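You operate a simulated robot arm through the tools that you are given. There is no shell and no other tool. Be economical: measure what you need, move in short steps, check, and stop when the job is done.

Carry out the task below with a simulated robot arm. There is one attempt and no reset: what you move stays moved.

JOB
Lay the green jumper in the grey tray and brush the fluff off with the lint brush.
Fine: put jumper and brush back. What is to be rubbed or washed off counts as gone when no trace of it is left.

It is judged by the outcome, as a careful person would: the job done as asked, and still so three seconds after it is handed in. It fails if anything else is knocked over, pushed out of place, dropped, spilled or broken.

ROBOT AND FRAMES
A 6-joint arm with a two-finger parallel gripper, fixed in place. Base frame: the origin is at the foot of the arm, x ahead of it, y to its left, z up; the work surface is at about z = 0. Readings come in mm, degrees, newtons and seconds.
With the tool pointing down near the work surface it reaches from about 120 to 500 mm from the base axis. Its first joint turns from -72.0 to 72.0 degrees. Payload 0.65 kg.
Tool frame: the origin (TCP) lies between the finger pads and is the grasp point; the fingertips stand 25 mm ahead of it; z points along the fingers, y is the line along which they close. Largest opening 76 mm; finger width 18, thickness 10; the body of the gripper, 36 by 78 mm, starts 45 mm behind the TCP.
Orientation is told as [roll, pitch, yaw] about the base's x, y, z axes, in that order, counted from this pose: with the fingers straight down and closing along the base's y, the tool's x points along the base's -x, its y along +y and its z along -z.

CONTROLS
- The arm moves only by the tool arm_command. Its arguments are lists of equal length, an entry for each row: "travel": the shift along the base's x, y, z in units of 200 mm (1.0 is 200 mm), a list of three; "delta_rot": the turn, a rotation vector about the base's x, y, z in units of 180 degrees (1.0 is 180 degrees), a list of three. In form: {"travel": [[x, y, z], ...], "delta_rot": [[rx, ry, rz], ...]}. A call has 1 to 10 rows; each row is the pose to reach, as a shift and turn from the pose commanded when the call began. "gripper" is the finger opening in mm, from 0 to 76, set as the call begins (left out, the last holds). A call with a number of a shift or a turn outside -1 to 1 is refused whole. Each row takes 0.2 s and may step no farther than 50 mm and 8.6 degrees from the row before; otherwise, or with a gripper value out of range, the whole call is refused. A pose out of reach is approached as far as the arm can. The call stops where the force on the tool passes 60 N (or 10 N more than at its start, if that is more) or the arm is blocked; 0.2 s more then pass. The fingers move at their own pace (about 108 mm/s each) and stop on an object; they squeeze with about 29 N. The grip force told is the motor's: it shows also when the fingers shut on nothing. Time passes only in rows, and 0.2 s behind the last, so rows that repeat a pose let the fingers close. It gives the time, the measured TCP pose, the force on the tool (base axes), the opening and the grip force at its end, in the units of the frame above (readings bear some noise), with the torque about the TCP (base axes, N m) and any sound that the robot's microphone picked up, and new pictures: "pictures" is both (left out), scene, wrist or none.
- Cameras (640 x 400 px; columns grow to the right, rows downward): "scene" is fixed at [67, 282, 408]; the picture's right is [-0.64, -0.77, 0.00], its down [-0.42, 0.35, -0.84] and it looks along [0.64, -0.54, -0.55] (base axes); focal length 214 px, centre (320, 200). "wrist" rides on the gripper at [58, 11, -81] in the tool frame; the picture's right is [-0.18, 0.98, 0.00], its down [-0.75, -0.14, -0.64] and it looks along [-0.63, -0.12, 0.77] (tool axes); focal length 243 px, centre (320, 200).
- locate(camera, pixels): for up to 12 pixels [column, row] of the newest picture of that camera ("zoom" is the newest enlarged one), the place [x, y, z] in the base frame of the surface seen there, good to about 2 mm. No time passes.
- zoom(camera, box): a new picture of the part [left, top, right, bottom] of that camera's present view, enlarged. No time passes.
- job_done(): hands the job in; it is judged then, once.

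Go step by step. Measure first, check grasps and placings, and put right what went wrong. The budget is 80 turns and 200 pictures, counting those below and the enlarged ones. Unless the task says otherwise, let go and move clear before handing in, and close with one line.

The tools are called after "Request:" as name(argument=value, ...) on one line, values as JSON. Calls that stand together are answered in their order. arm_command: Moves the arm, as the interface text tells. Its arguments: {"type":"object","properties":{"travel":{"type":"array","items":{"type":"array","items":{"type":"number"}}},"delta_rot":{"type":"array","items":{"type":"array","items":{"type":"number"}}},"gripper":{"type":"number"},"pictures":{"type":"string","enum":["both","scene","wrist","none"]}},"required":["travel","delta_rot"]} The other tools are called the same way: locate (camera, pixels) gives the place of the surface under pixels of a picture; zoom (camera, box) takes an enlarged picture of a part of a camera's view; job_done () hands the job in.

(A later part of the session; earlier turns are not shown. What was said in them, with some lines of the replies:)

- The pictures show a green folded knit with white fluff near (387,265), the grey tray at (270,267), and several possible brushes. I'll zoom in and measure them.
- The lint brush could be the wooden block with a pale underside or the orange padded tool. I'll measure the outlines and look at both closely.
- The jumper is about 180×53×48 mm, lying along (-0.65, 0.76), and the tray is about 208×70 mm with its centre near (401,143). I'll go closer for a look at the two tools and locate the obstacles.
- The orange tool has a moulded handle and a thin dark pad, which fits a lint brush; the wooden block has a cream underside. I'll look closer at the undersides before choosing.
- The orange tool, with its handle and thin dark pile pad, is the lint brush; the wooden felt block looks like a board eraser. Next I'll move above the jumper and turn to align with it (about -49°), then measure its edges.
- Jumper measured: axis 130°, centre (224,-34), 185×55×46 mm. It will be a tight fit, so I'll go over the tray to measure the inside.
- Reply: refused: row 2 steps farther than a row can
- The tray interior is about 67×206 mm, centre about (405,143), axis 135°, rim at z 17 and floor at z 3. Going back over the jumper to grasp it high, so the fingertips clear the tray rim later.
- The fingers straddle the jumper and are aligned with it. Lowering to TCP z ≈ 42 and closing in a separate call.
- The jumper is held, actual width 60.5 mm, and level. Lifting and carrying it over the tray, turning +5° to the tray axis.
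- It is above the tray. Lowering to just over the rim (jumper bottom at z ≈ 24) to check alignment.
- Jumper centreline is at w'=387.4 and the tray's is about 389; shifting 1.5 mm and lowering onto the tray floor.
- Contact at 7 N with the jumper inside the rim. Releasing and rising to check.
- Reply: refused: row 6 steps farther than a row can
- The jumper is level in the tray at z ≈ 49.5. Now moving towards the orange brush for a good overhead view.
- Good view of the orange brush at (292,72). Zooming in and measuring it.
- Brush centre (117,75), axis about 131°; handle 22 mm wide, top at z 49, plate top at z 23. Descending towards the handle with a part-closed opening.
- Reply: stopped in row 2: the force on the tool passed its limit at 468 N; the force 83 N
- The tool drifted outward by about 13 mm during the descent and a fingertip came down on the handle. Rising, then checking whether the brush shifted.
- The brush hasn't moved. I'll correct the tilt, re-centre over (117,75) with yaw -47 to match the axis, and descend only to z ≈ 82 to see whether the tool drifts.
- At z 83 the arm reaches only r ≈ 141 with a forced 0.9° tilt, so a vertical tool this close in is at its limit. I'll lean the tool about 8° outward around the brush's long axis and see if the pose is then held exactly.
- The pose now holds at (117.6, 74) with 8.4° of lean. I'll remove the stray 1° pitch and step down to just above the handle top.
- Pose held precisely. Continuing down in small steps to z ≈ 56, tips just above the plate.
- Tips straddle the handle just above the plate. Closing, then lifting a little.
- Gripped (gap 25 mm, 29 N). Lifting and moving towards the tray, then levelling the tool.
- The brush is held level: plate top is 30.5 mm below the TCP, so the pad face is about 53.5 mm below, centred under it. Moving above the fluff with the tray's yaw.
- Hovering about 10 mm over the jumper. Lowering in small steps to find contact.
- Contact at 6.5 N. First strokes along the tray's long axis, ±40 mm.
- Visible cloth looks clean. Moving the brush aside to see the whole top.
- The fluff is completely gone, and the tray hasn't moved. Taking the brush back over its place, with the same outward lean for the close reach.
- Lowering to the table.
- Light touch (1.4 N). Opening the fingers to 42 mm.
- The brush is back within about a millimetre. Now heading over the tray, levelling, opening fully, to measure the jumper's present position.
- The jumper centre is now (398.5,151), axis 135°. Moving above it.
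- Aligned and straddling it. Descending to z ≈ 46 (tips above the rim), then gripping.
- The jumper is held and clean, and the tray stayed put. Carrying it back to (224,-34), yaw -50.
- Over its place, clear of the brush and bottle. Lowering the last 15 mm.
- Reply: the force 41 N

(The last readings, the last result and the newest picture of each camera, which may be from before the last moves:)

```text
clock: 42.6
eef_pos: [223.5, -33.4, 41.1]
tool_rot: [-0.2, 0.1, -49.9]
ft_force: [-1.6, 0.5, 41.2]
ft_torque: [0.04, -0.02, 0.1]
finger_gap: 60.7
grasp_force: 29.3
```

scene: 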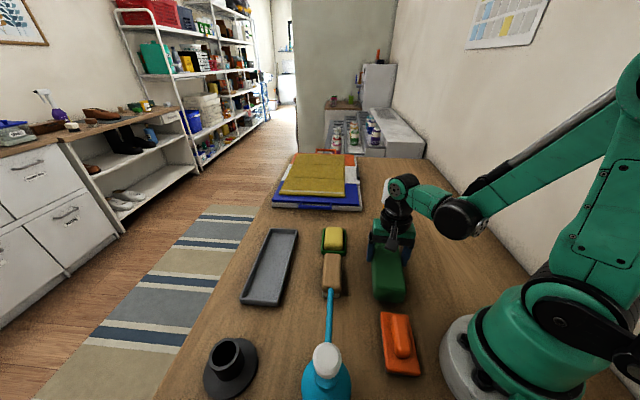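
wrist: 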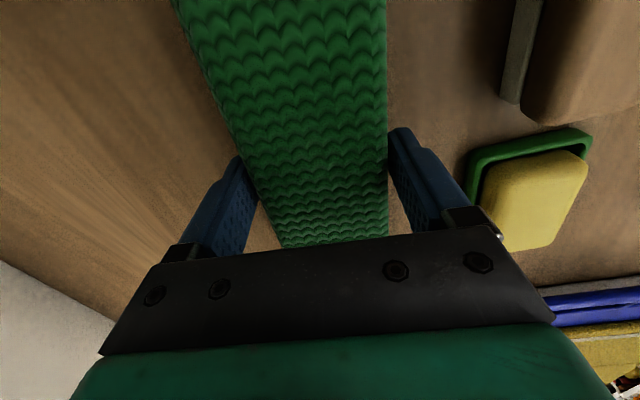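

Firm contact now, so I'll ease up 1 mm, release and rise.

Request:
arm_command(travel=[[0, 0, 0.006], [0, 0, 0.006]], delta_rot=[[0, 0, 0], [0, 0, 0]], pictures="none")

Request:
arm_command(travel=[[0, 0, 0], [0, 0, 0], [0, 0, 0.1], [0, 0, 0.3], [0, 0, 0.5], [0, 0, 0.7], [0, 0, 0.9]], delta_rot=[[0, 0, 0], [0, 0, 0], [0, 0, 0], [0, 0, 0], [0, 0, 0], [0, 0, 0], [0, 0, 0]], gripper=76)

Request:
zoom(camera="scene", box=[220, 160, 460, 310])

Request:
zoom(camera="wrist", box=[250, 0, 410, 200])

Request:
locate(camera="scene", pixels=[[371, 234], [372, 250], [373, 270], [374, 290], [396, 250], [402, 300], [378, 304], [388, 256]])

```text
clock: 43.2
eef_pos: [224.7, -34.0, 42.8]
tool_rot: [-0.1, 0.0, -50.0]
ft_force: [0.1, 0.1, -0.7]
ft_torque: [-0.01, 0.01, 0.01]
finger_gap: 60.5
grasp_force: 28.6
```

```text
clock: 44.8
eef_pos: [223.8, -34.2, 223.1]
tool_rot: [-0.2, 0.1, -50.0]
ft_force: [0.2, -0.2, -0.2]
ft_torque: [0.01, -0.03, 0.0]
finger_gap: 76.1
grasp_force: 0.1
```

scene: 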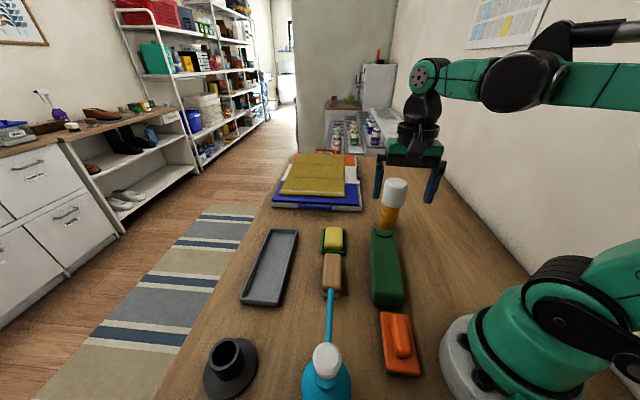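
wrist: 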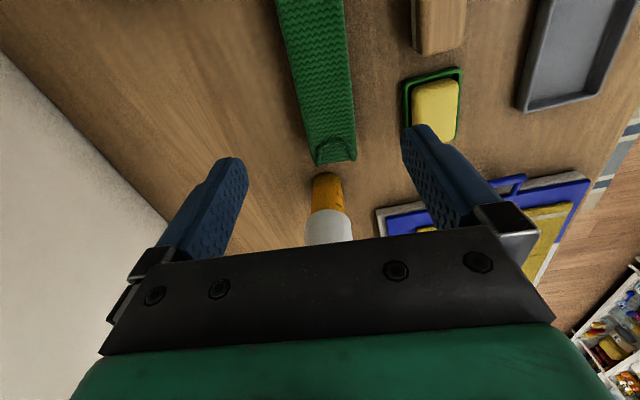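

```text
2.67 times, centred on (340, 235) of scene
```

zoom: 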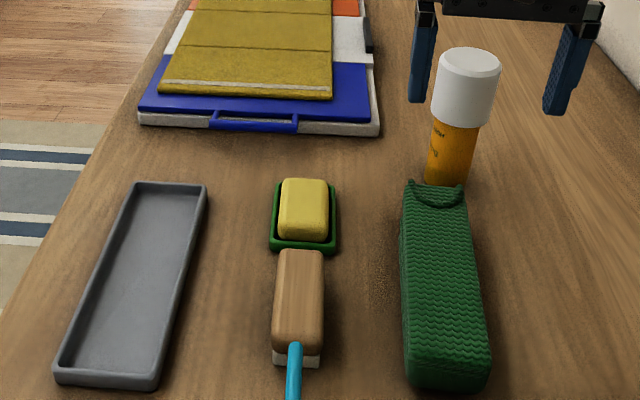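

```text
2.00 times, centred on (330, 100) of wrist
```

zoom: 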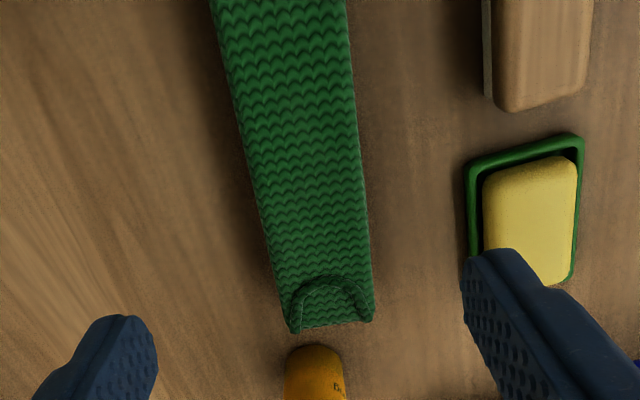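

```text
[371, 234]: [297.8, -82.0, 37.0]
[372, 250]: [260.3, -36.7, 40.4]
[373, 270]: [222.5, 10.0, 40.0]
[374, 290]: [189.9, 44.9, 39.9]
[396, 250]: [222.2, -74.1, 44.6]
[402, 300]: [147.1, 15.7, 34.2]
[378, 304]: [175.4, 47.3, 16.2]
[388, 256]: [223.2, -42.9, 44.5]
```

The jumper is back within about 3 mm of its start and has no fluff left. The brush and tray are in place, nothing else moved, and the gripper is open and clear, so I'm handing in.

Request:
job_done()

```text
The job is handed in.
```

I laid the green jumper in the grey tray and brushed off all the fluff with the orange lint brush. Jumper and brush are back within a few millimetres of where they started, and nothing else was disturbed.
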